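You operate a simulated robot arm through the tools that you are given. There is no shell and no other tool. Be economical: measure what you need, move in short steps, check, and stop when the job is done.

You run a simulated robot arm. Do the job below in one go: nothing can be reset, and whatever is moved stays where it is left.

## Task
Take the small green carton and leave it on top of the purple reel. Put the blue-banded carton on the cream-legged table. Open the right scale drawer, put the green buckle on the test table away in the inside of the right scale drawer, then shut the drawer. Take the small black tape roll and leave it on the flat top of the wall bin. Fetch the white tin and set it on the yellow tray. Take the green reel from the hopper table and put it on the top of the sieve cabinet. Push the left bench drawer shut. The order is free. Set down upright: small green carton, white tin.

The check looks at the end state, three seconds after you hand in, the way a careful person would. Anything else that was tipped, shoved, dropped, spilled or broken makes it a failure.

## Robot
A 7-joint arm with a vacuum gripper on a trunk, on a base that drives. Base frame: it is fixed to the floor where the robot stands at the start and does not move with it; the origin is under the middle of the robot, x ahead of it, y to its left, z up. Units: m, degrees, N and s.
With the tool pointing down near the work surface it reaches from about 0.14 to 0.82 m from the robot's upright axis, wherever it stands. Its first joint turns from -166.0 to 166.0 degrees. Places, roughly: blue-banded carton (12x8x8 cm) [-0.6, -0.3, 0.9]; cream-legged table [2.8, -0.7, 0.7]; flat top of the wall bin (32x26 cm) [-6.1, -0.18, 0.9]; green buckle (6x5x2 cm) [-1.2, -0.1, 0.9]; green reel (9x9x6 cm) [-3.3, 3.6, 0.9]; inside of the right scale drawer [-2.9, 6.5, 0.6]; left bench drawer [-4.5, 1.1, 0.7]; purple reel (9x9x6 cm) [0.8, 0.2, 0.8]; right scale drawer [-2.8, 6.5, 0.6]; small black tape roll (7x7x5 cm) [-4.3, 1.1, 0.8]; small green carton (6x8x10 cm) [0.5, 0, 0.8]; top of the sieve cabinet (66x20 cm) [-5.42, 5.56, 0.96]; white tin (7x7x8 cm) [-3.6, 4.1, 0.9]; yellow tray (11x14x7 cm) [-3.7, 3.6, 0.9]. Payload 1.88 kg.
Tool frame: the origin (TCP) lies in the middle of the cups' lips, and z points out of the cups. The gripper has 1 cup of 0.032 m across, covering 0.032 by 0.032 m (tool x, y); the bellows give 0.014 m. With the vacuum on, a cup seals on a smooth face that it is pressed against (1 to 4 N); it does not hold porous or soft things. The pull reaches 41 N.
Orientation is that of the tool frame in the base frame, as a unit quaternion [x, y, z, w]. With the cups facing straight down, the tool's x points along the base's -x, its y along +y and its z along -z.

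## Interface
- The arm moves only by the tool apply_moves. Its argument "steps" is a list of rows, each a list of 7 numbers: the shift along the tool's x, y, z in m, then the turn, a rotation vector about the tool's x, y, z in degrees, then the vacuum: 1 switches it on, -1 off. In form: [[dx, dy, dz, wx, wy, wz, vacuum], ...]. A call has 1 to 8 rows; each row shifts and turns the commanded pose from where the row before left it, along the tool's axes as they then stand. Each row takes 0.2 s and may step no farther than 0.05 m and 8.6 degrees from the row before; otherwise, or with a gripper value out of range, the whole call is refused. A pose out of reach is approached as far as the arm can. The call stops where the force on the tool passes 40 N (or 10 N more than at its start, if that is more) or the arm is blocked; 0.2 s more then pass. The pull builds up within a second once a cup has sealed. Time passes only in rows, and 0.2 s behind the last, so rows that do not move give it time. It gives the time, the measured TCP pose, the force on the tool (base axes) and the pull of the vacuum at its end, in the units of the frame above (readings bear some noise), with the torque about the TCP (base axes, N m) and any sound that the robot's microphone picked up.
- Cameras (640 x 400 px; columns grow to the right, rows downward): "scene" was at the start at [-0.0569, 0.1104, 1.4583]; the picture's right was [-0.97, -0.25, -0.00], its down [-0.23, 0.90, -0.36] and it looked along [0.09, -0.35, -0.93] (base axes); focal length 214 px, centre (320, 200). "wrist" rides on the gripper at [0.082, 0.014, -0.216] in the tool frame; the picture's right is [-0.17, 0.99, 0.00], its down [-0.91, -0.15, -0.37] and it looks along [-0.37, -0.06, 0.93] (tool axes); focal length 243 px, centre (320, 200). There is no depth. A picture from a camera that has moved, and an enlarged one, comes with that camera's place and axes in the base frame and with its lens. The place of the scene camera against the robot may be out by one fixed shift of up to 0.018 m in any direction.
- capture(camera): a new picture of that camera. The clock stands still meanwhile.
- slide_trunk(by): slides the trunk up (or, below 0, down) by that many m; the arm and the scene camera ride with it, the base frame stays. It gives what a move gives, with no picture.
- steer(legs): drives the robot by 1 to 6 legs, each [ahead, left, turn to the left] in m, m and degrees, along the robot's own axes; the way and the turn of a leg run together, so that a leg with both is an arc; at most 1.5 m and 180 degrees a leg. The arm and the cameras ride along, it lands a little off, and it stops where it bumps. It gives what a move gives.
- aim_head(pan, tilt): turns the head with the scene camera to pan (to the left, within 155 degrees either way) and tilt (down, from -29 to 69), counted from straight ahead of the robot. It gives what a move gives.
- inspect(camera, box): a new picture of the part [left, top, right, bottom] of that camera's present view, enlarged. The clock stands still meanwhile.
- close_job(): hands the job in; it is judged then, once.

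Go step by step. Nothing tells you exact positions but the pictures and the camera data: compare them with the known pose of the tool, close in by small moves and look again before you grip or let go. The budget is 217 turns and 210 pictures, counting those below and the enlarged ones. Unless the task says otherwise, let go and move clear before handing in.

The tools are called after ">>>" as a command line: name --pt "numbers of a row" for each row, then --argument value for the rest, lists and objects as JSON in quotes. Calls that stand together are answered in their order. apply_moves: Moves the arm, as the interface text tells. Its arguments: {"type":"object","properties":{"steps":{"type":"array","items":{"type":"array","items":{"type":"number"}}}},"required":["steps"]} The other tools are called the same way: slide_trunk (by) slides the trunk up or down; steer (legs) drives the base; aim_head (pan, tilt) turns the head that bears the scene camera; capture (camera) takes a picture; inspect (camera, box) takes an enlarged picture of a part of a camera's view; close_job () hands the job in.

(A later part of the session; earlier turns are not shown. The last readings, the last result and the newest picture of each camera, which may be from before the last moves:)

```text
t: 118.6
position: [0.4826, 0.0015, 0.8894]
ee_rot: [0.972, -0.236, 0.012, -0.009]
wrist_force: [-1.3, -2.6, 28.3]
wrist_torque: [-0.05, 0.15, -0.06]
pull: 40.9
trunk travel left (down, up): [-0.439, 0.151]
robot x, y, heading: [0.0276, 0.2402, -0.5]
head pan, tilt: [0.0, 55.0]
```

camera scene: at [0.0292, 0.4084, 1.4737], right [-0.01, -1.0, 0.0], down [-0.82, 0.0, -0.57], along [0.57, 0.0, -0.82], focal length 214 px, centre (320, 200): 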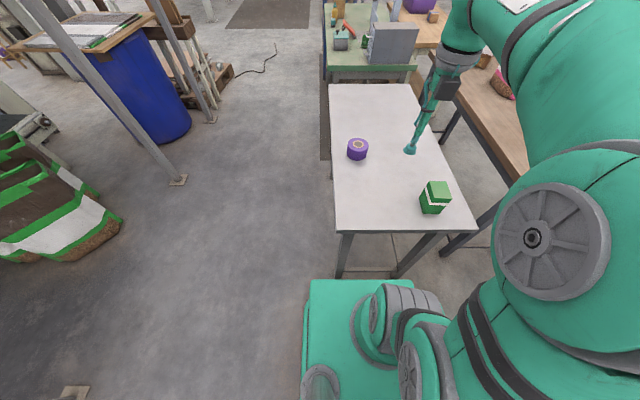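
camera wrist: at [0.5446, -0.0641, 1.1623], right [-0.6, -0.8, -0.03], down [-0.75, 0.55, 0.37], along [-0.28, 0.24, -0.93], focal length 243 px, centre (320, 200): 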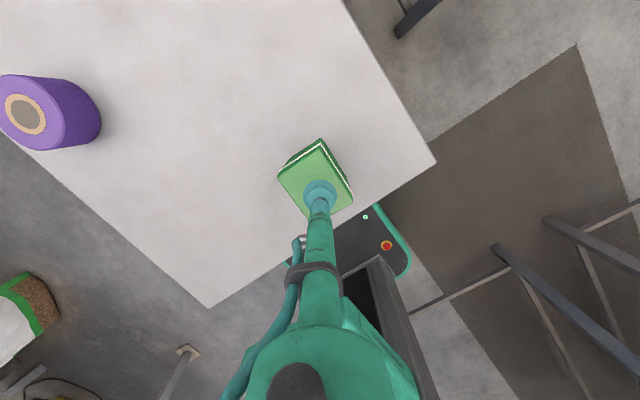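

>>> apply_moves --pt "0 0 -0.02 0 0 0 1" --pt "0 0 -0.045 0 0 0 1" --pt "0 0 -0.045 0 0 0 1" --pt "0 0 0 0 0 -7 1" --pt "0 0 0 0 0 -7 1" --pt "0 0 0 0 0 -7 1" --pt "0 0 0 0 0 -6.4 1"

>>> apply_moves --pt "0.035 -0.031 0 0 0 0 1" --pt "0.035 -0.031 0 0 0 0 1" --pt "0.035 -0.031 0 0 0 0 1" --pt "0.035 -0.031 0 0 0 0 1" --pt "0.035 -0.031 0 0 0 0 1" --pt "0.035 -0.031 0 0 0 0 1" --pt "0.035 -0.031 0 0 0 0 1"

>>> capture --camera "wrist"

>>> capture --camera "scene"

```text
t: 120.2
position: [0.4793, 0.0002, 0.9961]
ee_rot: [1.0, 0.001, 0.012, -0.007]
wrist_force: [0.4, 0.0, -0.7]
wrist_torque: [0.0, 0.04, 0.0]
pull: 40.8
trunk travel left (down, up): [-0.439, 0.151]
robot x, y, heading: [0.026, 0.2446, -0.0]
head pan, tilt: [0.0, 55.0]
```

```text
t: 121.8
position: [0.7245, 0.2172, 1.0036]
ee_rot: [1.0, 0.001, 0.012, -0.008]
wrist_force: [0.2, 0.5, -0.4]
wrist_torque: [-0.01, -0.02, -0.01]
pull: 40.8
trunk travel left (down, up): [-0.439, 0.151]
robot x, y, heading: [0.0266, 0.2452, -0.3]
head pan, tilt: [0.0, 55.0]
```

```text
176 pictures are left
camera wrist: at [0.8005, 0.2005, 1.2219], right [-0.16, -0.99, -0.02], down [-0.92, 0.15, 0.35], along [-0.35, 0.08, -0.93], focal length 243 px, centre (320, 200)
```

wrist: 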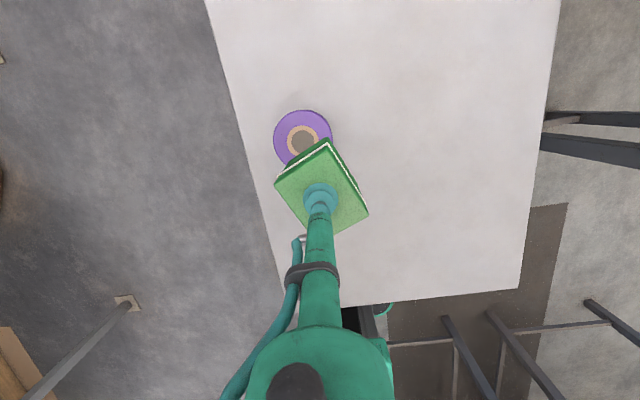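

```text
175 pictures are left
camera scene: at [0.0292, 0.4082, 1.4737], right [-0.01, -1.0, 0.0], down [-0.82, 0.0, -0.57], along [0.57, 0.0, -0.82], focal length 214 px, centre (320, 200)
```

scene: 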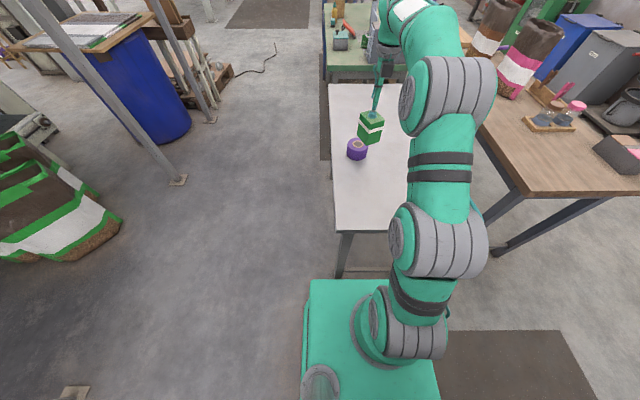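

>>> apply_moves --pt "0.0255 -0.026 0 0 0 0 1" --pt "0 0 0.02 0 0 0 1" --pt "0 0 0.01 0 0 0 1"

>>> capture --camera "wrist"

>>> inspect --camera "scene" --box '[290, 90, 450, 190]'

```text
t: 122.6
position: [0.7489, 0.2454, 0.9755]
ee_rot: [1.0, 0.0, 0.012, -0.008]
wrist_force: [0.0, 0.1, -0.3]
wrist_torque: [-0.03, 0.01, 0.0]
pull: 41.2
trunk travel left (down, up): [-0.439, 0.151]
robot x, y, heading: [0.0293, 0.2476, -0.2]
head pan, tilt: [0.0, 55.0]
```

```text
174 pictures are left
camera wrist: at [0.8251, 0.2276, 1.1928], right [-0.16, -0.99, -0.02], down [-0.92, 0.15, 0.35], along [-0.35, 0.08, -0.93], focal length 243 px, centre (320, 200)
```

wrist: 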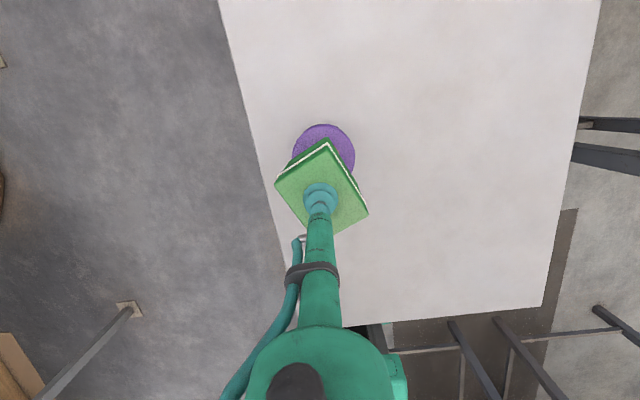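

```text
4.00 times, centred on (370, 140) of scene
camera zoom: at [0.029, 0.4083, 1.4737], right [-0.01, -1.0, 0.0], down [-0.82, 0.0, -0.57], along [0.57, 0.0, -0.82], focal length 858 px, centre (120, 440)
```

zoom: 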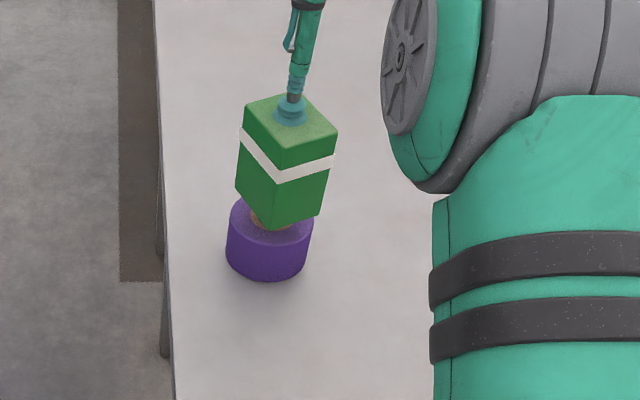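

>>> apply_moves --pt "0.006 0.002 0.012 0 0 0 1" --pt "0 0 0.007 0 0 0 1" --pt "0 0 0.005 0 0 0 1" --pt "0 0 0 0 0 0 1"

>>> inspect --camera "scene" --box '[290, 90, 450, 190]'

```text
t: 123.6
position: [0.7571, 0.2417, 0.952]
ee_rot: [1.0, 0.001, 0.013, -0.008]
wrist_force: [0.3, 1.0, -1.0]
wrist_torque: [-0.03, 0.04, 0.03]
pull: 40.2
trunk travel left (down, up): [-0.439, 0.151]
robot x, y, heading: [0.0257, 0.245, -0.0]
head pan, tilt: [0.0, 55.0]
```

```text
4.00 times, centred on (370, 140) of scene
camera zoom: at [0.0292, 0.4083, 1.4737], right [-0.01, -1.0, 0.0], down [-0.82, 0.0, -0.57], along [0.57, 0.0, -0.82], focal length 858 px, centre (120, 440)
```

zoom: 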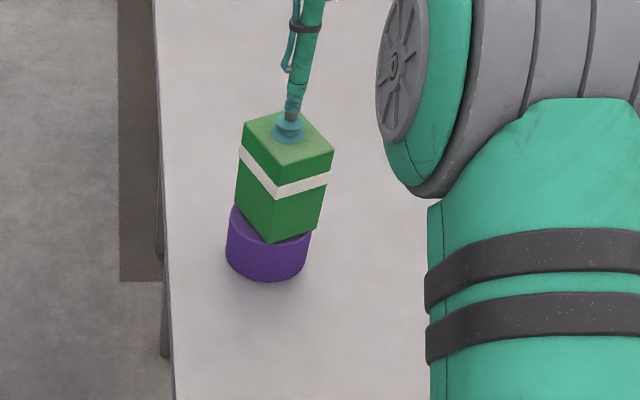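

>>> apply_moves --pt "0 0 0.004 0 0 0 1" --pt "0 0 0.003 0 0 0 1"

```text
t: 124.2
position: [0.7582, 0.2431, 0.9471]
ee_rot: [1.0, 0.001, 0.015, -0.007]
wrist_force: [0.3, -1.5, 8.0]
wrist_torque: [0.0, 0.2, 0.04]
pull: 40.8
trunk travel left (down, up): [-0.439, 0.151]
robot x, y, heading: [0.0258, 0.2457, -0.5]
head pan, tilt: [0.0, 55.0]
```

Contact on the reel. Releasing and lifting straight up.

>>> apply_moves --pt "0 0 0 0 0 0 -1" --pt "0 0 0 0 0 0 -1" --pt "0 0 0 0 0 0 -1" --pt "0 0 0 0 0 0 -1" --pt "0 0 -0.015 0 0 0 -1" --pt "0 0 -0.03 0 0 0 -1" --pt "-0.02 0 -0.04 0 0 0 -1" --pt "-0.03 0 -0.03 0 0 0 -1"

>>> inspect --camera "scene" --box '[290, 90, 450, 190]'

>>> capture --camera "wrist"

```text
t: 126.0
position: [0.7028, 0.2428, 1.0614]
ee_rot: [1.0, 0.001, 0.012, -0.008]
wrist_force: [0.8, -0.2, -0.5]
wrist_torque: [0.01, -0.01, 0.03]
pull: 0.1
trunk travel left (down, up): [-0.439, 0.151]
robot x, y, heading: [0.0264, 0.2455, -0.0]
head pan, tilt: [0.0, 55.0]
```

```text
4.00 times, centred on (370, 140) of scene
camera zoom: at [0.0291, 0.4083, 1.4737], right [-0.01, -1.0, 0.0], down [-0.82, 0.0, -0.57], along [0.57, 0.0, -0.82], focal length 858 px, centre (120, 440)
```

zoom: 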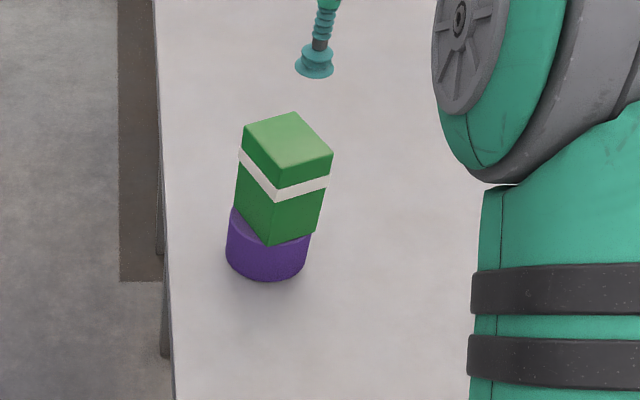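

```text
170 pictures are left
camera wrist: at [0.7785, 0.2248, 1.2784], right [-0.16, -0.99, -0.02], down [-0.92, 0.15, 0.36], along [-0.35, 0.08, -0.93], focal length 243 px, centre (320, 200)
```

wrist: 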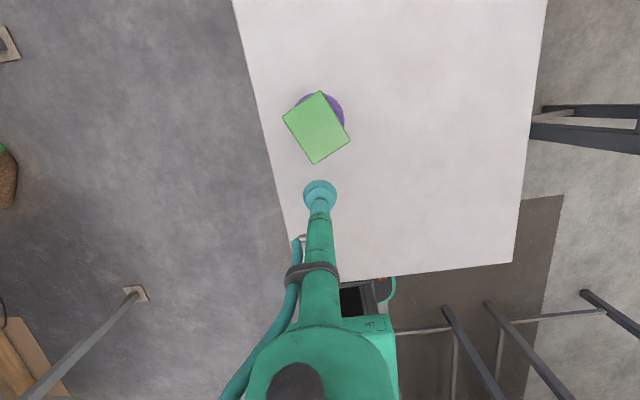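

Green carton stands on the reel. Next the green buckle: retract, and drive along the far side of the test table to look.

>>> apply_moves --pt "-0.045 0 -0.01 0 0 0 -1" --pt "-0.045 0 -0.01 0 0 0 -1" --pt "-0.045 0 -0.01 0 0 0 -1" --pt "-0.045 0 -0.01 0 0 0 -1" --pt "-0.045 0 -0.01 0 0 0 -1" --pt "-0.045 0 -0.01 0 0 0 -1"

>>> steer --legs '[[-0.05, 0.75, 0], [0, 0, 178], [0.7, 0, 0]]'

>>> aim_head --pan 50 --tilt 40

>>> capture --camera "scene"

>>> aim_head --pan 0 --tilt 25

>>> capture --camera "scene"

```text
t: 127.4
position: [0.4318, 0.2388, 1.1145]
ee_rot: [1.0, 0.001, 0.012, -0.008]
wrist_force: [-0.2, -0.4, -0.6]
wrist_torque: [0.01, 0.04, 0.01]
pull: 0.0
trunk travel left (down, up): [-0.439, 0.151]
robot x, y, heading: [0.0297, 0.2459, -0.4]
head pan, tilt: [0.0, 55.0]
```

```text
t: 142.0
position: [-1.1118, 1.1019, 1.1151]
ee_rot: [0.043, 0.999, -0.007, -0.012]
wrist_force: [-0.8, -0.1, -0.3]
wrist_torque: [0.01, 0.02, -0.02]
pull: 0.0
trunk travel left (down, up): [-0.439, 0.151]
robot x, y, heading: [-0.7098, 1.0645, 174.5]
head pan, tilt: [0.0, 55.0]
```

```text
t: 143.2
position: [-1.1108, 1.1025, 1.1129]
ee_rot: [0.044, 0.999, -0.008, -0.012]
wrist_force: [-0.2, 0.4, -0.7]
wrist_torque: [0.01, 0.01, 0.01]
pull: 0.1
trunk travel left (down, up): [-0.439, 0.151]
robot x, y, heading: [-0.7067, 1.0625, 174.6]
head pan, tilt: [50.0, 40.0]
```

```text
169 pictures are left
camera scene: at [-0.736, 0.8345, 1.4944], right [-0.7, 0.71, 0.0], down [0.46, 0.45, -0.77], along [-0.55, -0.54, -0.64], focal length 214 px, centre (320, 200)
```

scene: 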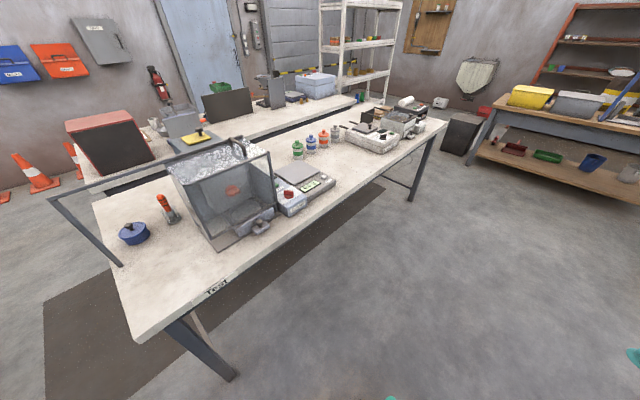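

```text
t: 144.3
position: [-1.1121, 1.1032, 1.1145]
ee_rot: [0.043, 0.999, -0.007, -0.012]
wrist_force: [0.4, -0.2, -0.2]
wrist_torque: [-0.01, 0.02, -0.03]
pull: 0.1
trunk travel left (down, up): [-0.439, 0.151]
robot x, y, heading: [-0.7065, 1.0633, 174.5]
head pan, tilt: [0.0, 25.0]
```

```text
168 pictures are left
camera scene: at [-0.7671, 0.9028, 1.5177], right [0.09, 1.0, 0.0], down [0.42, -0.04, -0.91], along [-0.9, 0.08, -0.42], focal length 214 px, centre (320, 200)
```

scene: 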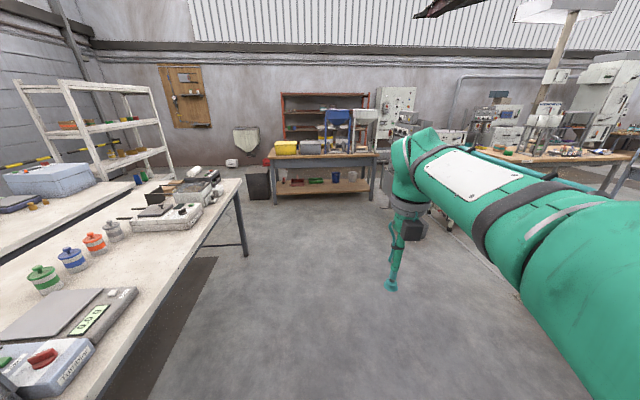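

>>> steer --legs '[[0.6, 0.2, 5]]'

>>> aim_head --pan 100 --tilt 40

>>> capture --camera "scene"

```text
t: 147.9
position: [-1.715, 0.891, 1.114]
ee_rot: [-0.005, 1.0, -0.008, -0.012]
wrist_force: [-0.4, -0.1, 0.5]
wrist_torque: [-0.03, 0.02, 0.0]
pull: 0.1
trunk travel left (down, up): [-0.439, 0.151]
robot x, y, heading: [-1.3101, 0.888, -180.0]
head pan, tilt: [0.0, 25.0]
```

```text
t: 149.6
position: [-1.7171, 0.8904, 1.1149]
ee_rot: [-0.005, 1.0, -0.008, -0.013]
wrist_force: [0.5, 0.1, 0.1]
wrist_torque: [0.0, 0.0, -0.01]
pull: 0.0
trunk travel left (down, up): [-0.439, 0.151]
robot x, y, heading: [-1.3127, 0.8889, -179.8]
head pan, tilt: [100.0, 40.0]
```

```text
167 pictures are left
camera scene: at [-1.2478, 0.6423, 1.4944], right [-0.98, -0.17, 0.0], down [-0.11, 0.63, -0.77], along [0.13, -0.75, -0.64], focal length 214 px, centre (320, 200)
```

scene: 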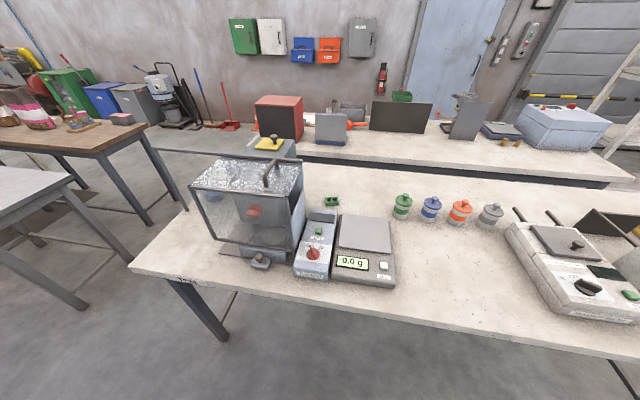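

Found the buckle just behind the scale. I'll face the table and come closer.

>>> steer --legs '[[0, 0, 90], [0.25, 0.05, 0]]'

>>> capture --camera "wrist"

```text
t: 155.2
position: [-1.2762, 0.2359, 1.1148]
ee_rot: [-0.703, 0.711, -0.014, -0.003]
wrist_force: [-0.8, 0.2, -0.6]
wrist_torque: [-0.01, 0.02, 0.01]
pull: 0.0
trunk travel left (down, up): [-0.439, 0.151]
robot x, y, heading: [-1.2688, 0.6423, -91.1]
head pan, tilt: [100.0, 40.0]
```

```text
166 pictures are left
camera wrist: at [-1.2961, 0.1592, 1.3314], right [-0.98, 0.18, -0.02], down [0.16, 0.92, 0.35], along [0.08, 0.35, -0.93], focal length 243 px, centre (320, 200)
```

wrist: 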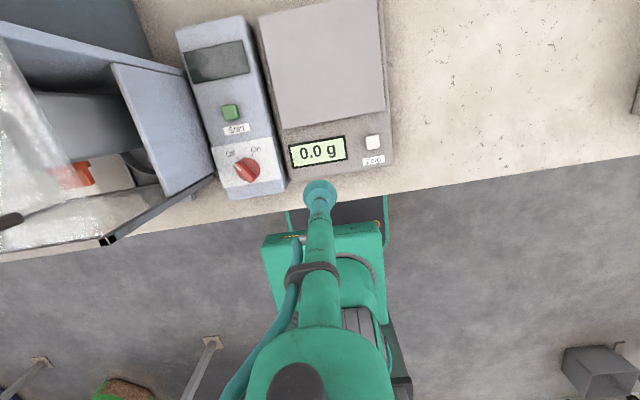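

>>> apply_moves --pt "0.045 -0.008 0 0 0 0 -1" --pt "0.045 -0.008 0 0 0 0 -1" --pt "0.045 -0.008 0 0 0 0 -1" --pt "0.045 -0.014 0 0 0 0 -1" --pt "0.045 -0.014 0 0 0 0 -1" --pt "0.045 -0.014 0 0 0 0 -1" --pt "0.03 -0.014 0 0 0 0 -1"

>>> capture --camera "wrist"

>>> capture --camera "scene"

```text
t: 156.8
position: [-1.1998, -0.0683, 1.116]
ee_rot: [-0.703, 0.711, -0.01, 0.0]
wrist_force: [0.4, -2.0, -2.6]
wrist_torque: [0.4, 0.05, 0.04]
pull: 0.0
trunk travel left (down, up): [-0.439, 0.151]
robot x, y, heading: [-1.2674, 0.6387, -91.1]
head pan, tilt: [100.0, 40.0]
```

```text
165 pictures are left
camera wrist: at [-1.2188, -0.147, 1.3327], right [-0.98, 0.18, -0.02], down [0.16, 0.92, 0.36], along [0.08, 0.36, -0.93], focal length 243 px, centre (320, 200)
```

wrist: 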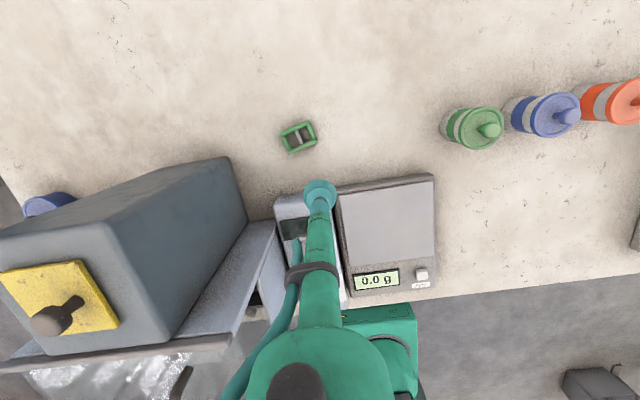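

```text
164 pictures are left
camera scene: at [-1.0281, 0.7071, 1.4943], right [0.15, -0.99, 0.0], down [-0.64, -0.1, -0.77], along [0.76, 0.12, -0.64], focal length 214 px, centre (320, 200)
```

scene: 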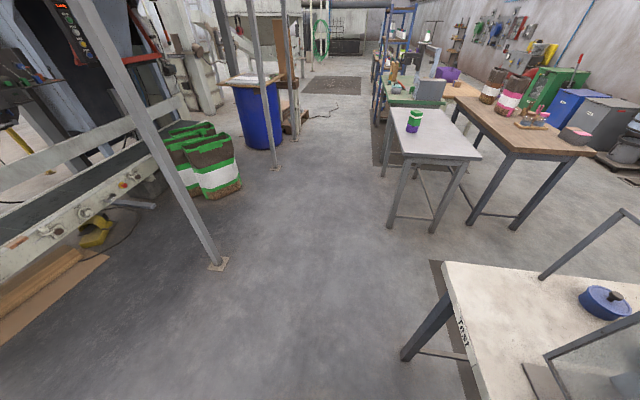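

>>> inspect --camera "wrist" --box '[260, 112, 340, 162]'

```text
8.00 times, centred on (300, 137) of wrist
camera zoom: at [-1.2188, -0.147, 1.3327], right [-0.98, 0.18, -0.02], down [0.16, 0.92, 0.36], along [0.08, 0.36, -0.93], focal length 1941 px, centre (480, 704)
```

zoom: 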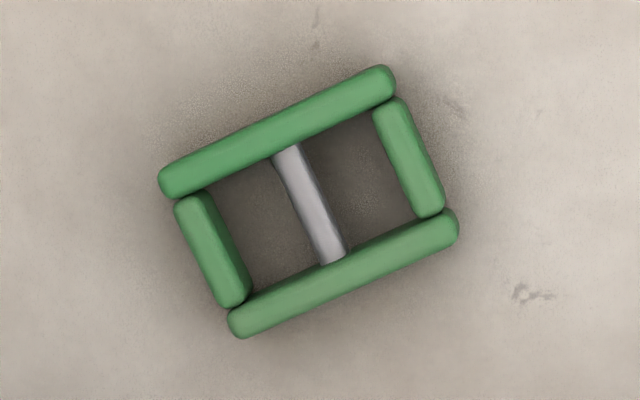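

The buckle is a frame with a centre bar. I'll come down over it and try the seal.

>>> apply_moves --pt "0.03 -0.037 0 0 0 0 -1" --pt "0 0 0.05 0 0 0 -1" --pt "0 0 0.05 0 0 0 -1" --pt "0 0 0.05 0 0 0 -1" --pt "0 0 0.03 0 0 0 -1"

>>> inspect --camera "wrist" --box '[240, 125, 400, 225]'

```text
t: 158.0
position: [-1.1598, -0.085, 0.9348]
ee_rot: [-0.703, 0.711, -0.014, -0.002]
wrist_force: [-0.6, 0.1, 0.1]
wrist_torque: [0.03, 0.0, -0.01]
pull: 0.1
out of reach, approached as far as the arm can: row 1
trunk travel left (down, up): [-0.439, 0.151]
robot x, y, heading: [-1.2669, 0.641, -91.1]
head pan, tilt: [100.0, 40.0]
```

```text
4.00 times, centred on (320, 175) of wrist
camera zoom: at [-1.1795, -0.1633, 1.1516], right [-0.98, 0.18, -0.02], down [0.16, 0.92, 0.35], along [0.08, 0.35, -0.93], focal length 970 px, centre (320, 300)
```

zoom: 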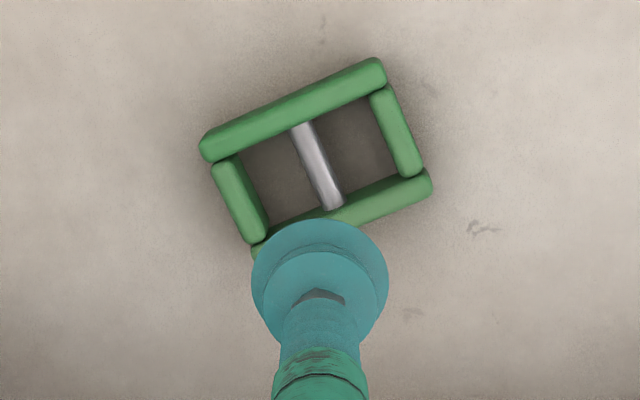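

>>> apply_moves --pt "0.015 0.002 0.03 0 0 0 -1" --pt "0 0 0.02 0 0 0 1" --pt "0 0 0.01 0 0 0 1" --pt "0 0 0.006 0 0 0 1" --pt "0 0 0.004 0 0 0 1" --pt "0 0 0 0 0 0 1" --pt "0 0 0 0 0 0 1"

>>> inspect --camera "wrist" --box '[240, 125, 400, 225]'

```text
t: 159.6
position: [-1.1615, -0.1026, 0.8679]
ee_rot: [-0.703, 0.71, -0.017, -0.005]
wrist_force: [2.4, -5.0, 19.1]
wrist_torque: [0.35, 0.26, -0.01]
pull: 41.1
trunk travel left (down, up): [-0.439, 0.151]
robot x, y, heading: [-1.2651, 0.6392, -91.1]
head pan, tilt: [100.0, 40.0]
```

```text
4.00 times, centred on (320, 175) of wrist
camera zoom: at [-1.1812, -0.1777, 1.0839], right [-0.98, 0.18, -0.02], down [0.16, 0.92, 0.35], along [0.08, 0.34, -0.94], focal length 970 px, centre (320, 300)
```

zoom: 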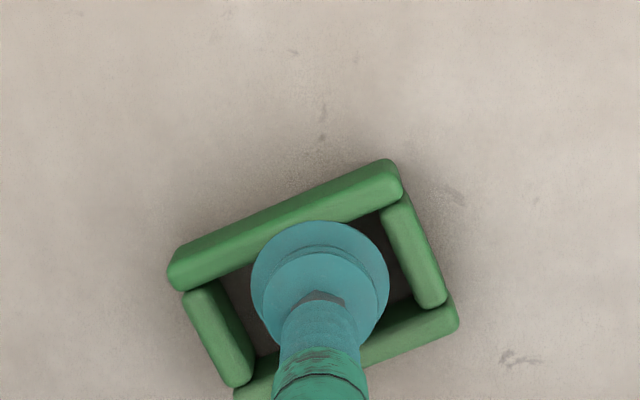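

It sealed. Lifting and retracting with the buckle.

>>> apply_moves --pt "0 0 -0.02 0 0 0 1" --pt "0 0 -0.045 0 0 0 1" --pt "0 0 -0.045 0 0 0 1" --pt "0 0 -0.045 0 0 0 1" --pt "0 0 -0.045 0 0 0 1" --pt "-0.045 0.01 -0.015 0 0 0 1" --pt "-0.045 0.01 -0.015 0 0 0 1"

>>> apply_moves --pt "-0.045 0.01 0 0 0 0 1" --pt "-0.045 0.01 0 0 0 0 1" --pt "-0.045 0.01 0 0 0 0 1" --pt "-0.045 0.01 0 0 0 0 1" --pt "-0.045 0.01 0 0 0 0 1"

>>> capture --camera "wrist"

>>> aim_head --pan -130 --tilt 20

>>> capture --camera "scene"

```text
t: 161.2
position: [-1.1851, -0.0012, 1.0972]
ee_rot: [-0.702, 0.711, -0.019, -0.006]
wrist_force: [-0.2, 2.2, 1.0]
wrist_torque: [-0.32, -0.05, -0.04]
pull: 40.7
trunk travel left (down, up): [-0.439, 0.151]
robot x, y, heading: [-1.2667, 0.6415, -91.4]
head pan, tilt: [100.0, 40.0]
```

```text
t: 162.4
position: [-1.2333, 0.2195, 1.0846]
ee_rot: [-0.702, 0.712, -0.014, -0.003]
wrist_force: [-0.1, -0.2, -0.6]
wrist_torque: [0.07, 0.01, 0.03]
pull: 40.9
trunk travel left (down, up): [-0.439, 0.151]
robot x, y, heading: [-1.2649, 0.6407, -91.2]
head pan, tilt: [100.0, 40.0]
```

```text
160 pictures are left
camera wrist: at [-1.2527, 0.1421, 1.3013], right [-0.98, 0.18, -0.02], down [0.16, 0.92, 0.35], along [0.08, 0.35, -0.93], focal length 243 px, centre (320, 200)
```

wrist: 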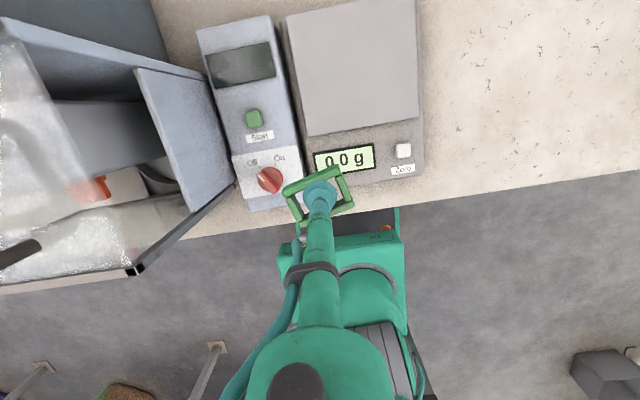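

```text
t: 165.7
position: [-1.234, 0.2173, 1.0844]
ee_rot: [-0.703, 0.711, -0.015, -0.003]
wrist_force: [-0.6, 0.0, -0.1]
wrist_torque: [-0.02, 0.01, 0.04]
pull: 40.7
trunk travel left (down, up): [-0.439, 0.151]
robot x, y, heading: [-1.2679, 0.6393, -91.1]
head pan, tilt: [-130.0, 20.0]
```

```text
159 pictures are left
camera scene: at [-1.1826, 0.7594, 1.5258], right [0.66, 0.75, 0.0], down [0.26, -0.23, -0.94], along [-0.71, 0.62, -0.34], focal length 214 px, centre (320, 200)
```

scene: 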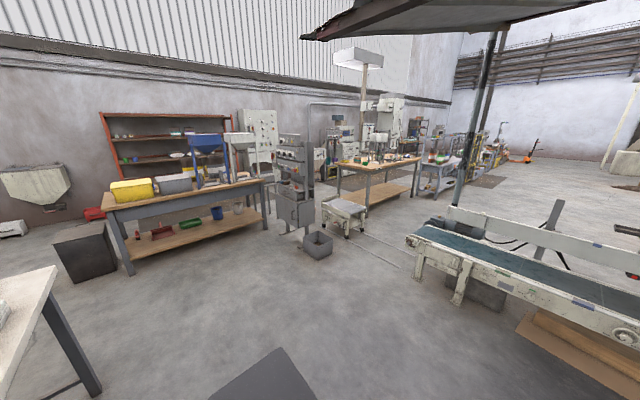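

Holding the buckle. I'll back off and head toward the north side, looking for a path past the conveyor.

>>> steer --legs '[[-0.5, 0, 0], [0, 0, -110], [0.8, 0, 0], [0, 0, -60]]'

>>> aim_head --pan 0 --tilt 20

>>> capture --camera "scene"

```text
t: 179.7
position: [-2.0888, 1.8265, 1.0847]
ee_rot: [0.648, 0.762, 0.003, -0.015]
wrist_force: [-0.4, -0.6, -0.8]
wrist_torque: [0.01, 0.01, 0.03]
pull: 40.9
trunk travel left (down, up): [-0.439, 0.151]
robot x, y, heading: [-1.9821, 1.417, 98.8]
head pan, tilt: [-130.0, 20.0]
```

```text
t: 181.8
position: [-2.0891, 1.8252, 1.0854]
ee_rot: [0.648, 0.762, 0.002, -0.015]
wrist_force: [-0.1, 0.0, -0.9]
wrist_torque: [0.0, 0.02, 0.04]
pull: 40.8
trunk travel left (down, up): [-0.439, 0.151]
robot x, y, heading: [-1.9837, 1.4159, 98.9]
head pan, tilt: [0.0, 20.0]
```

```text
158 pictures are left
camera scene: at [-2.1618, 1.4234, 1.5258], right [0.99, 0.15, 0.0], down [0.05, -0.34, -0.94], along [-0.14, 0.93, -0.34], focal length 214 px, centre (320, 200)
```

scene: 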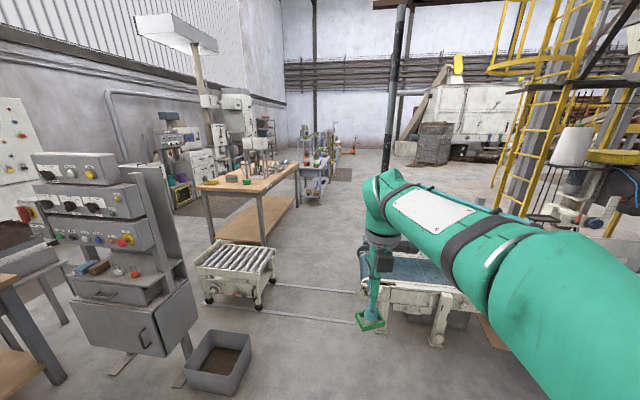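

>>> steer --legs '[[0, 0, -8.9], [0.2, 0.43, 0]]'

>>> aim_head --pan 0 --tilt 40

>>> capture --camera "scene"

>>> capture --camera "wrist"

```text
t: 185.2
position: [-2.4583, 2.0285, 1.0835]
ee_rot: [0.701, 0.713, 0.002, -0.014]
wrist_force: [-0.2, -0.9, -1.3]
wrist_torque: [0.01, 0.02, 0.0]
pull: 41.0
trunk travel left (down, up): [-0.439, 0.151]
robot x, y, heading: [-2.4143, 1.611, 90.6]
head pan, tilt: [0.0, 20.0]
```

```text
t: 186.1
position: [-2.4587, 2.0299, 1.0845]
ee_rot: [0.7, 0.714, 0.004, -0.014]
wrist_force: [0.4, -0.7, -0.6]
wrist_torque: [-0.02, 0.0, 0.01]
pull: 40.7
trunk travel left (down, up): [-0.439, 0.151]
robot x, y, heading: [-2.4116, 1.6109, 90.5]
head pan, tilt: [0.0, 40.0]
```

```text
157 pictures are left
camera scene: at [-2.5879, 1.6326, 1.4945], right [1.0, 0.01, 0.0], down [0.01, -0.64, -0.77], along [-0.01, 0.77, -0.64], focal length 214 px, centre (320, 200)
```

scene: 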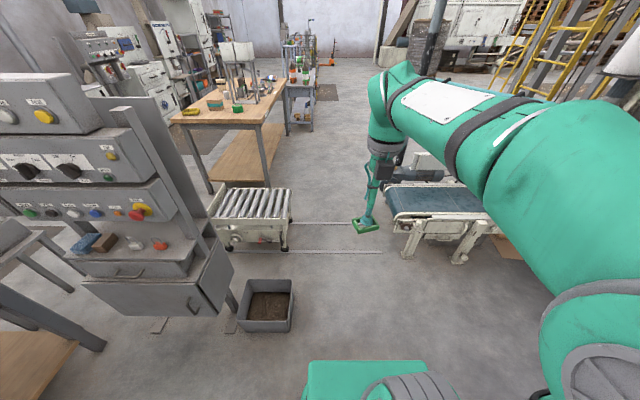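

```text
156 pictures are left
camera wrist: at [-2.4431, 2.1062, 1.3015], right [0.99, -0.15, -0.02], down [-0.13, -0.93, 0.35], along [-0.07, -0.35, -0.93], focal length 243 px, centre (320, 200)
```

wrist: 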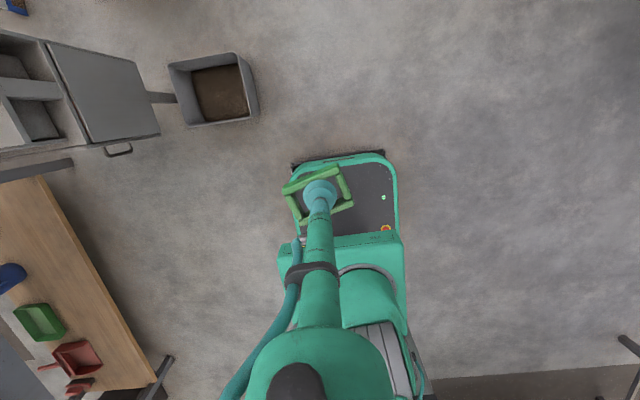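

>>> steer --legs '[[0.25, 0.04, -0.5]]'

>>> capture --camera "wrist"

>>> capture --camera "scene"

```text
t: 187.9
position: [-2.4946, 2.2785, 1.0844]
ee_rot: [0.705, 0.709, 0.003, -0.014]
wrist_force: [-0.6, -0.2, -0.9]
wrist_torque: [0.02, 0.03, -0.03]
pull: 40.8
trunk travel left (down, up): [-0.439, 0.151]
robot x, y, heading: [-2.4513, 1.8582, 89.7]
head pan, tilt: [0.0, 40.0]
```

```text
155 pictures are left
camera wrist: at [-2.4784, 2.3547, 1.3014], right [0.99, -0.16, -0.02], down [-0.14, -0.92, 0.35], along [-0.07, -0.35, -0.93], focal length 243 px, centre (320, 200)
```

wrist: 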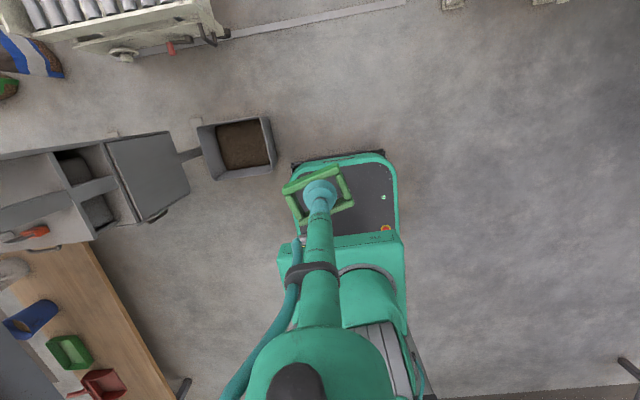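

```text
154 pictures are left
camera scene: at [-2.628, 1.8824, 1.4944], right [1.0, 0.0, 0.0], down [0.0, -0.64, -0.77], along [0.0, 0.77, -0.64], focal length 214 px, centre (320, 200)
```

scene: 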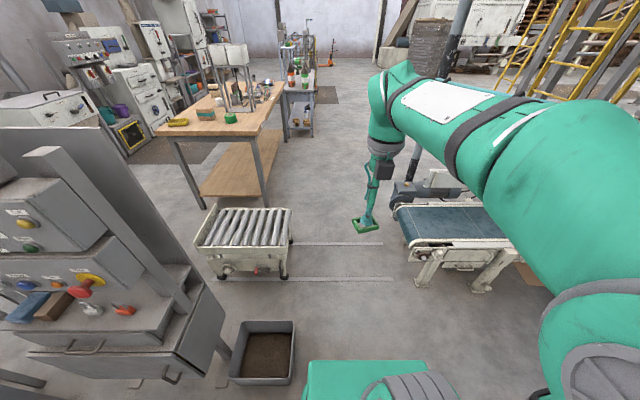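

>>> steer --legs '[[0.6, 0, 0.3]]'

>>> capture --camera "wrist"

>>> capture --camera "scene"

```text
t: 191.3
position: [-2.4989, 2.8941, 1.0853]
ee_rot: [0.701, 0.713, 0.003, -0.014]
wrist_force: [0.3, -0.7, -0.6]
wrist_torque: [-0.02, -0.04, -0.01]
pull: 40.1
trunk travel left (down, up): [-0.439, 0.151]
robot x, y, heading: [-2.4556, 2.4741, 90.4]
head pan, tilt: [0.0, 40.0]
```

```text
153 pictures are left
camera wrist: at [-2.4842, 2.9712, 1.3014], right [0.99, -0.15, -0.02], down [-0.13, -0.93, 0.35], along [-0.07, -0.35, -0.93], focal length 243 px, centre (320, 200)
```

wrist: 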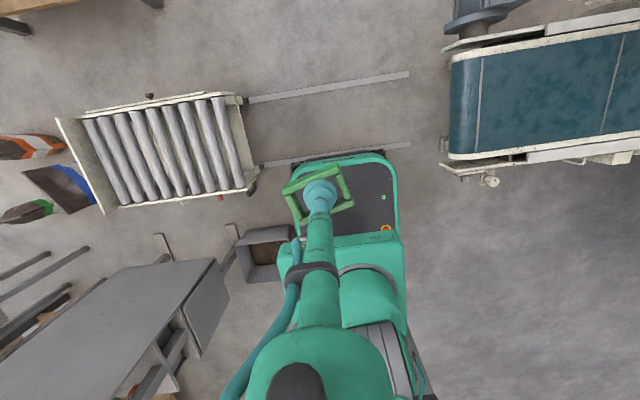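

```text
152 pictures are left
camera scene: at [-2.6299, 2.4978, 1.4944], right [1.0, 0.01, 0.0], down [0.0, -0.64, -0.77], along [-0.01, 0.77, -0.64], focal length 214 px, centre (320, 200)
```

scene: 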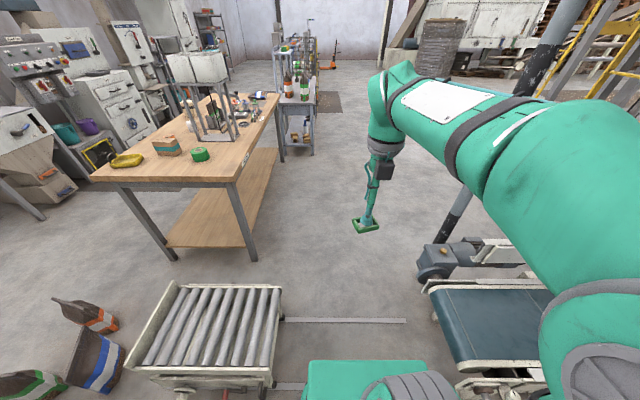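

>>> steer --legs '[[1.2, 0, 0], [1.3, -0.4, 0]]'

>>> aim_head --pan 20 --tilt 30

>>> capture --camera "scene"

```text
t: 203.8
position: [-2.0988, 5.3911, 1.0828]
ee_rot: [0.707, 0.707, 0.003, -0.014]
wrist_force: [-0.2, -1.2, -0.5]
wrist_torque: [-0.03, 0.04, 0.0]
pull: 40.8
trunk travel left (down, up): [-0.439, 0.151]
robot x, y, heading: [-2.0633, 4.9709, 89.5]
head pan, tilt: [0.0, 40.0]
```

```text
t: 204.7
position: [-2.0987, 5.3905, 1.0848]
ee_rot: [0.707, 0.707, 0.003, -0.015]
wrist_force: [0.2, 0.0, 0.1]
wrist_torque: [0.02, 0.01, -0.03]
pull: 40.6
trunk travel left (down, up): [-0.439, 0.151]
robot x, y, heading: [-2.0661, 4.9695, 89.3]
head pan, tilt: [20.0, 30.0]
```

```text
151 pictures are left
camera scene: at [-2.2657, 4.9958, 1.5097], right [0.94, 0.33, 0.0], down [0.17, -0.47, -0.87], along [-0.29, 0.82, -0.5], focal length 214 px, centre (320, 200)
```

scene: 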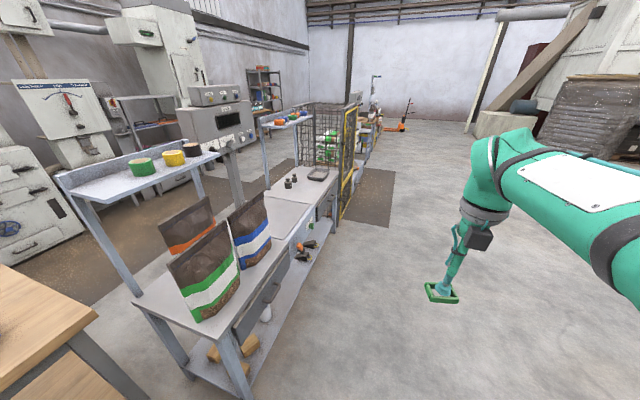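

>>> steer --legs '[[1.48, -0.2, 0], [0, 0, 90.7]]'

>>> aim_head --pan 0 --tilt 45

>>> capture --camera "scene"

>>> capture --camera "wrist"

```text
t: 215.9
position: [-2.2344, 6.401, 1.0834]
ee_rot: [0.014, 1.0, -0.008, -0.012]
wrist_force: [-0.7, -0.5, -0.9]
wrist_torque: [0.06, -0.03, -0.01]
pull: 40.6
trunk travel left (down, up): [-0.439, 0.151]
robot x, y, heading: [-1.8103, 6.4296, 177.7]
head pan, tilt: [20.0, 30.0]
```

```text
t: 216.7
position: [-2.2351, 6.4022, 1.0843]
ee_rot: [0.014, 1.0, -0.008, -0.013]
wrist_force: [-0.3, 0.1, -0.3]
wrist_torque: [0.0, -0.02, -0.01]
pull: 40.6
trunk travel left (down, up): [-0.439, 0.151]
robot x, y, heading: [-1.8108, 6.4292, 177.8]
head pan, tilt: [0.0, 45.0]
```

```text
150 pictures are left
camera scene: at [-1.8506, 6.2656, 1.4872], right [0.04, 1.0, 0.0], down [0.71, -0.02, -0.71], along [-0.71, 0.02, -0.71], focal length 214 px, centre (320, 200)
```

scene: 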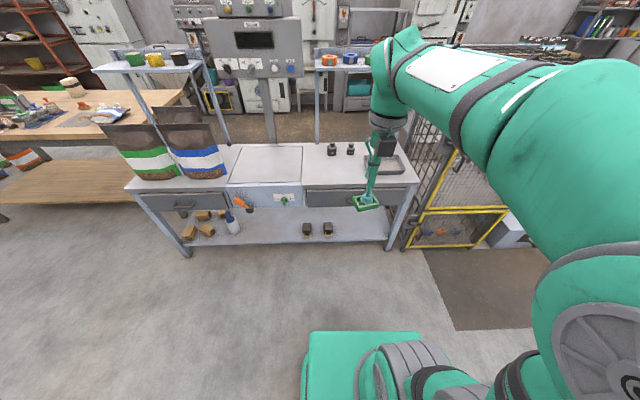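

```text
149 pictures are left
camera wrist: at [-2.3125, 6.4208, 1.3014], right [0.19, 0.98, -0.02], down [0.92, -0.17, 0.35], along [0.34, -0.09, -0.93], focal length 243 px, centre (320, 200)
```

wrist: 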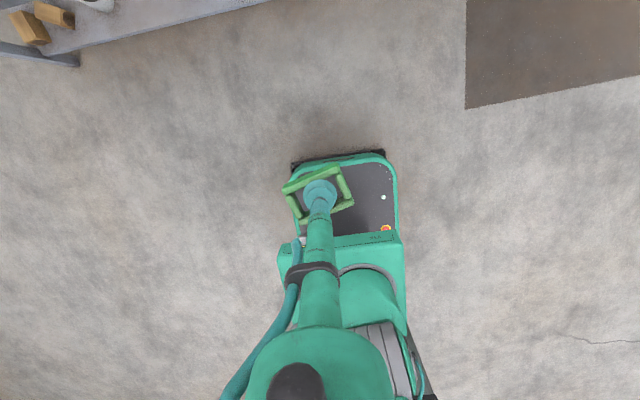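

>>> inspect --camera "scene" --box '[290, 165, 430, 253]'

>>> inspect --camera "scene" --box '[120, 130, 280, 230]'

```text
4.55 times, centred on (360, 209) of scene
camera zoom: at [-1.8506, 6.2656, 1.4872], right [0.04, 1.0, 0.0], down [0.71, -0.02, -0.71], along [-0.71, 0.02, -0.71], focal length 975 px, centre (138, 159)
```

zoom: 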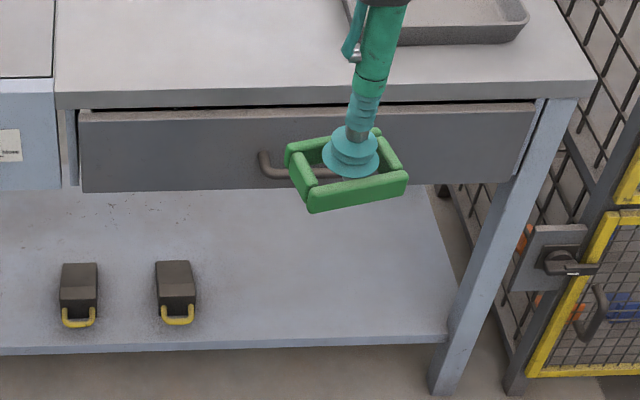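

```text
4.00 times, centred on (200, 180) of scene
camera zoom: at [-1.8506, 6.2656, 1.4872], right [0.04, 1.0, 0.0], down [0.71, -0.02, -0.71], along [-0.71, 0.02, -0.71], focal length 858 px, centre (800, 280)
```

zoom: 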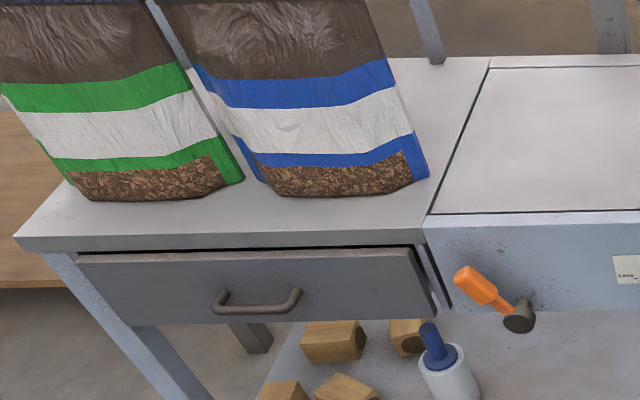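

Setting the buckle down temporarily on the clear front part of the scale table, since the gripper must open the drawer first. Driving closer.

>>> steer --legs '[[0.32, 0, 2.2]]'

>>> apply_moves --pt "0.045 0 0.02 0 0 0 1" --pt "0.045 0 0.02 0 0 0 1" --pt "0.045 0 0.02 0 0 0 1" --pt "0.045 0 0.02 0 0 0 1" --pt "0.045 0 0.02 0 0 0 1"

>>> capture --camera "wrist"

>>> capture --camera "scene"

```text
t: 218.8
position: [-2.5523, 6.3924, 1.0837]
ee_rot: [-0.004, 1.0, -0.008, -0.012]
wrist_force: [-0.5, 0.4, 0.0]
wrist_torque: [0.0, -0.01, 0.02]
pull: 40.5
trunk travel left (down, up): [-0.439, 0.151]
robot x, y, heading: [-2.1342, 6.4331, -180.0]
head pan, tilt: [0.0, 45.0]
```

```text
t: 220.0
position: [-2.7802, 6.3875, 0.9914]
ee_rot: [-0.004, 1.0, -0.008, -0.012]
wrist_force: [0.3, 0.8, 0.1]
wrist_torque: [-0.02, 0.04, 0.02]
pull: 40.4
trunk travel left (down, up): [-0.439, 0.151]
robot x, y, heading: [-2.1342, 6.4337, -180.2]
head pan, tilt: [0.0, 45.0]
```

```text
146 pictures are left
camera wrist: at [-2.8584, 6.4038, 1.2089], right [0.16, 0.99, -0.02], down [0.92, -0.14, 0.35], along [0.35, -0.07, -0.94], focal length 243 px, centre (320, 200)
```

wrist: 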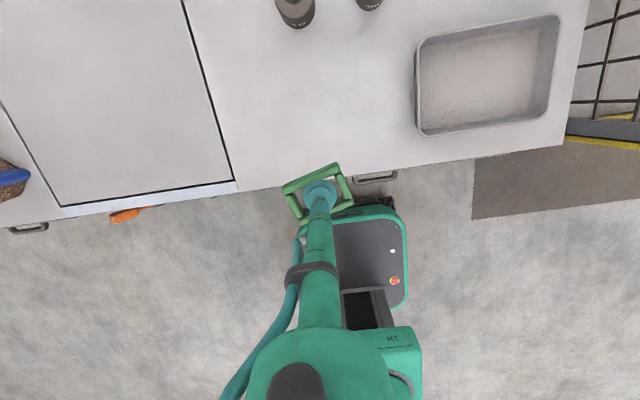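

```text
145 pictures are left
camera scene: at [-2.164, 6.2705, 1.4871], right [0.0, 1.0, 0.0], down [0.71, 0.0, -0.71], along [-0.71, 0.0, -0.71], focal length 214 px, centre (320, 200)
```

scene: 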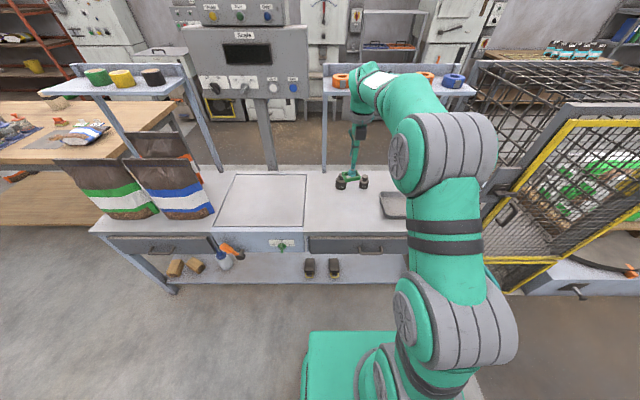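

>>> apply_moves --pt "0.03 -0.01 0.03 0 0 0 1" --pt "0.03 -0.01 0.03 0 0 0 1" --pt "0.02 -0.01 0.04 0 0 0 1" --pt "0 0 0.04 0 0 0 1" --pt "0 0 0.04 0 0 0 1"

>>> capture --camera "wrist"

```text
t: 221.2
position: [-2.8662, 6.3559, 0.8113]
ee_rot: [-0.004, 1.0, -0.008, -0.012]
wrist_force: [0.4, 0.0, -1.0]
wrist_torque: [0.03, -0.01, -0.03]
pull: 40.9
trunk travel left (down, up): [-0.439, 0.151]
robot x, y, heading: [-2.1297, 6.4349, -179.9]
head pan, tilt: [0.0, 45.0]
```

```text
144 pictures are left
camera wrist: at [-2.9439, 6.3709, 1.0299], right [0.16, 0.99, -0.02], down [0.92, -0.14, 0.35], along [0.35, -0.07, -0.93], focal length 243 px, centre (320, 200)
```

wrist: 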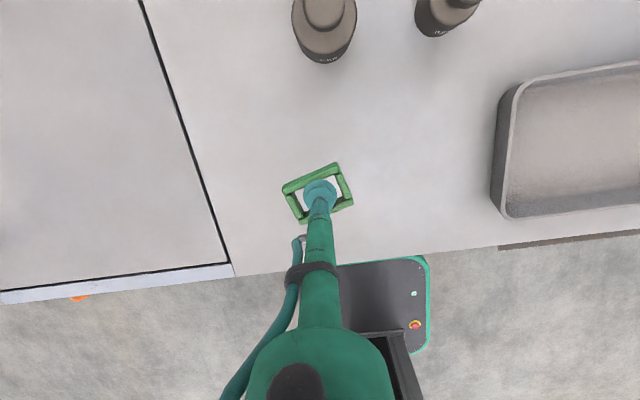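

>>> apply_moves --pt "0 0 0.03 0 0 0 1" --pt "0 0 0.02 0 0 0 1" --pt "0 0 0.01 0 0 0 1" --pt "0 0 0.008 0 0 0 1"

```text
t: 222.2
position: [-2.8669, 6.3537, 0.7438]
ee_rot: [-0.004, 1.0, -0.008, -0.012]
wrist_force: [-0.8, -0.5, -0.7]
wrist_torque: [0.04, -0.03, 0.02]
pull: 40.1
trunk travel left (down, up): [-0.439, 0.151]
robot x, y, heading: [-2.1324, 6.4342, -179.8]
head pan, tilt: [0.0, 45.0]
```

>>> apply_moves --pt "0 0 0.008 0 0 0 1" --pt "0 0 0.006 0 0 0 1" --pt "0 0 0.006 0 0 0 1"

```text
t: 223.0
position: [-2.8693, 6.3542, 0.7305]
ee_rot: [-0.005, 1.0, -0.01, -0.017]
wrist_force: [-1.7, -1.0, 30.7]
wrist_torque: [0.34, -0.23, 0.0]
pull: 41.2
trunk travel left (down, up): [-0.439, 0.151]
robot x, y, heading: [-2.1362, 6.432, -179.7]
head pan, tilt: [0.0, 45.0]
```

>>> apply_moves --pt "0 0 -0.004 0 0 0 -1" --pt "0 0 0 0 0 0 -1" --pt "0 0 0 0 0 0 -1" --pt "0 0 -0.015 0 0 0 -1" --pt "0 0 -0.04 0 0 0 -1" --pt "-0.03 0 -0.04 0 0 0 -1" --pt "-0.045 0 -0.01 0 0 0 -1" --pt "-0.045 0 0 0 0 0 -1"

>>> capture --camera "wrist"

>>> apply_moves --pt "-0.045 0 0 0 0 0 -1" --pt "-0.045 0 0 0 0 0 -1" --pt "-0.045 0 0 0 0 0 -1" --pt "-0.045 0 0 0 0 0 -1" --pt "-0.045 0 0 0 0 0 -1"

```text
t: 224.8
position: [-2.7429, 6.3567, 0.8289]
ee_rot: [-0.005, 1.0, -0.008, -0.011]
wrist_force: [-0.1, -0.7, -0.4]
wrist_torque: [0.01, -0.03, 0.0]
pull: 0.1
trunk travel left (down, up): [-0.439, 0.151]
robot x, y, heading: [-2.1322, 6.4338, -179.8]
head pan, tilt: [0.0, 45.0]
```

```text
143 pictures are left
camera wrist: at [-2.8227, 6.3732, 1.0458], right [0.16, 0.99, -0.02], down [0.92, -0.14, 0.36], along [0.35, -0.07, -0.93], focal length 243 px, centre (320, 200)
```

wrist: 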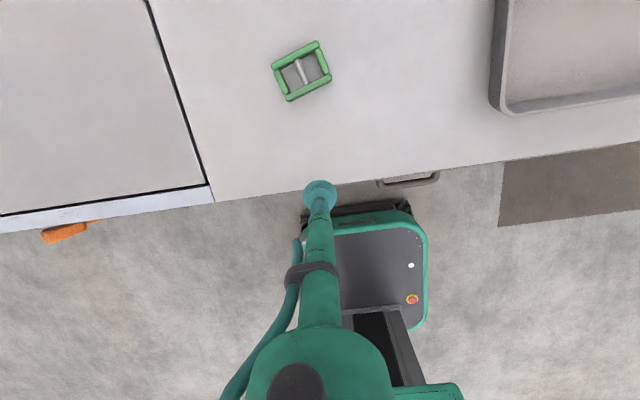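

```text
t: 226.2
position: [-2.4717, 6.3683, 0.7512]
ee_rot: [-0.003, 0.995, 0.016, 0.102]
wrist_force: [-0.5, 0.3, -0.4]
wrist_torque: [0.02, -0.01, 0.01]
pull: 0.0
trunk travel left (down, up): [-0.439, 0.151]
robot x, y, heading: [-2.1327, 6.4307, -179.7]
head pan, tilt: [0.0, 45.0]
stopped in row 5: the arm was blocked; the commanded pose is now the measured one
```

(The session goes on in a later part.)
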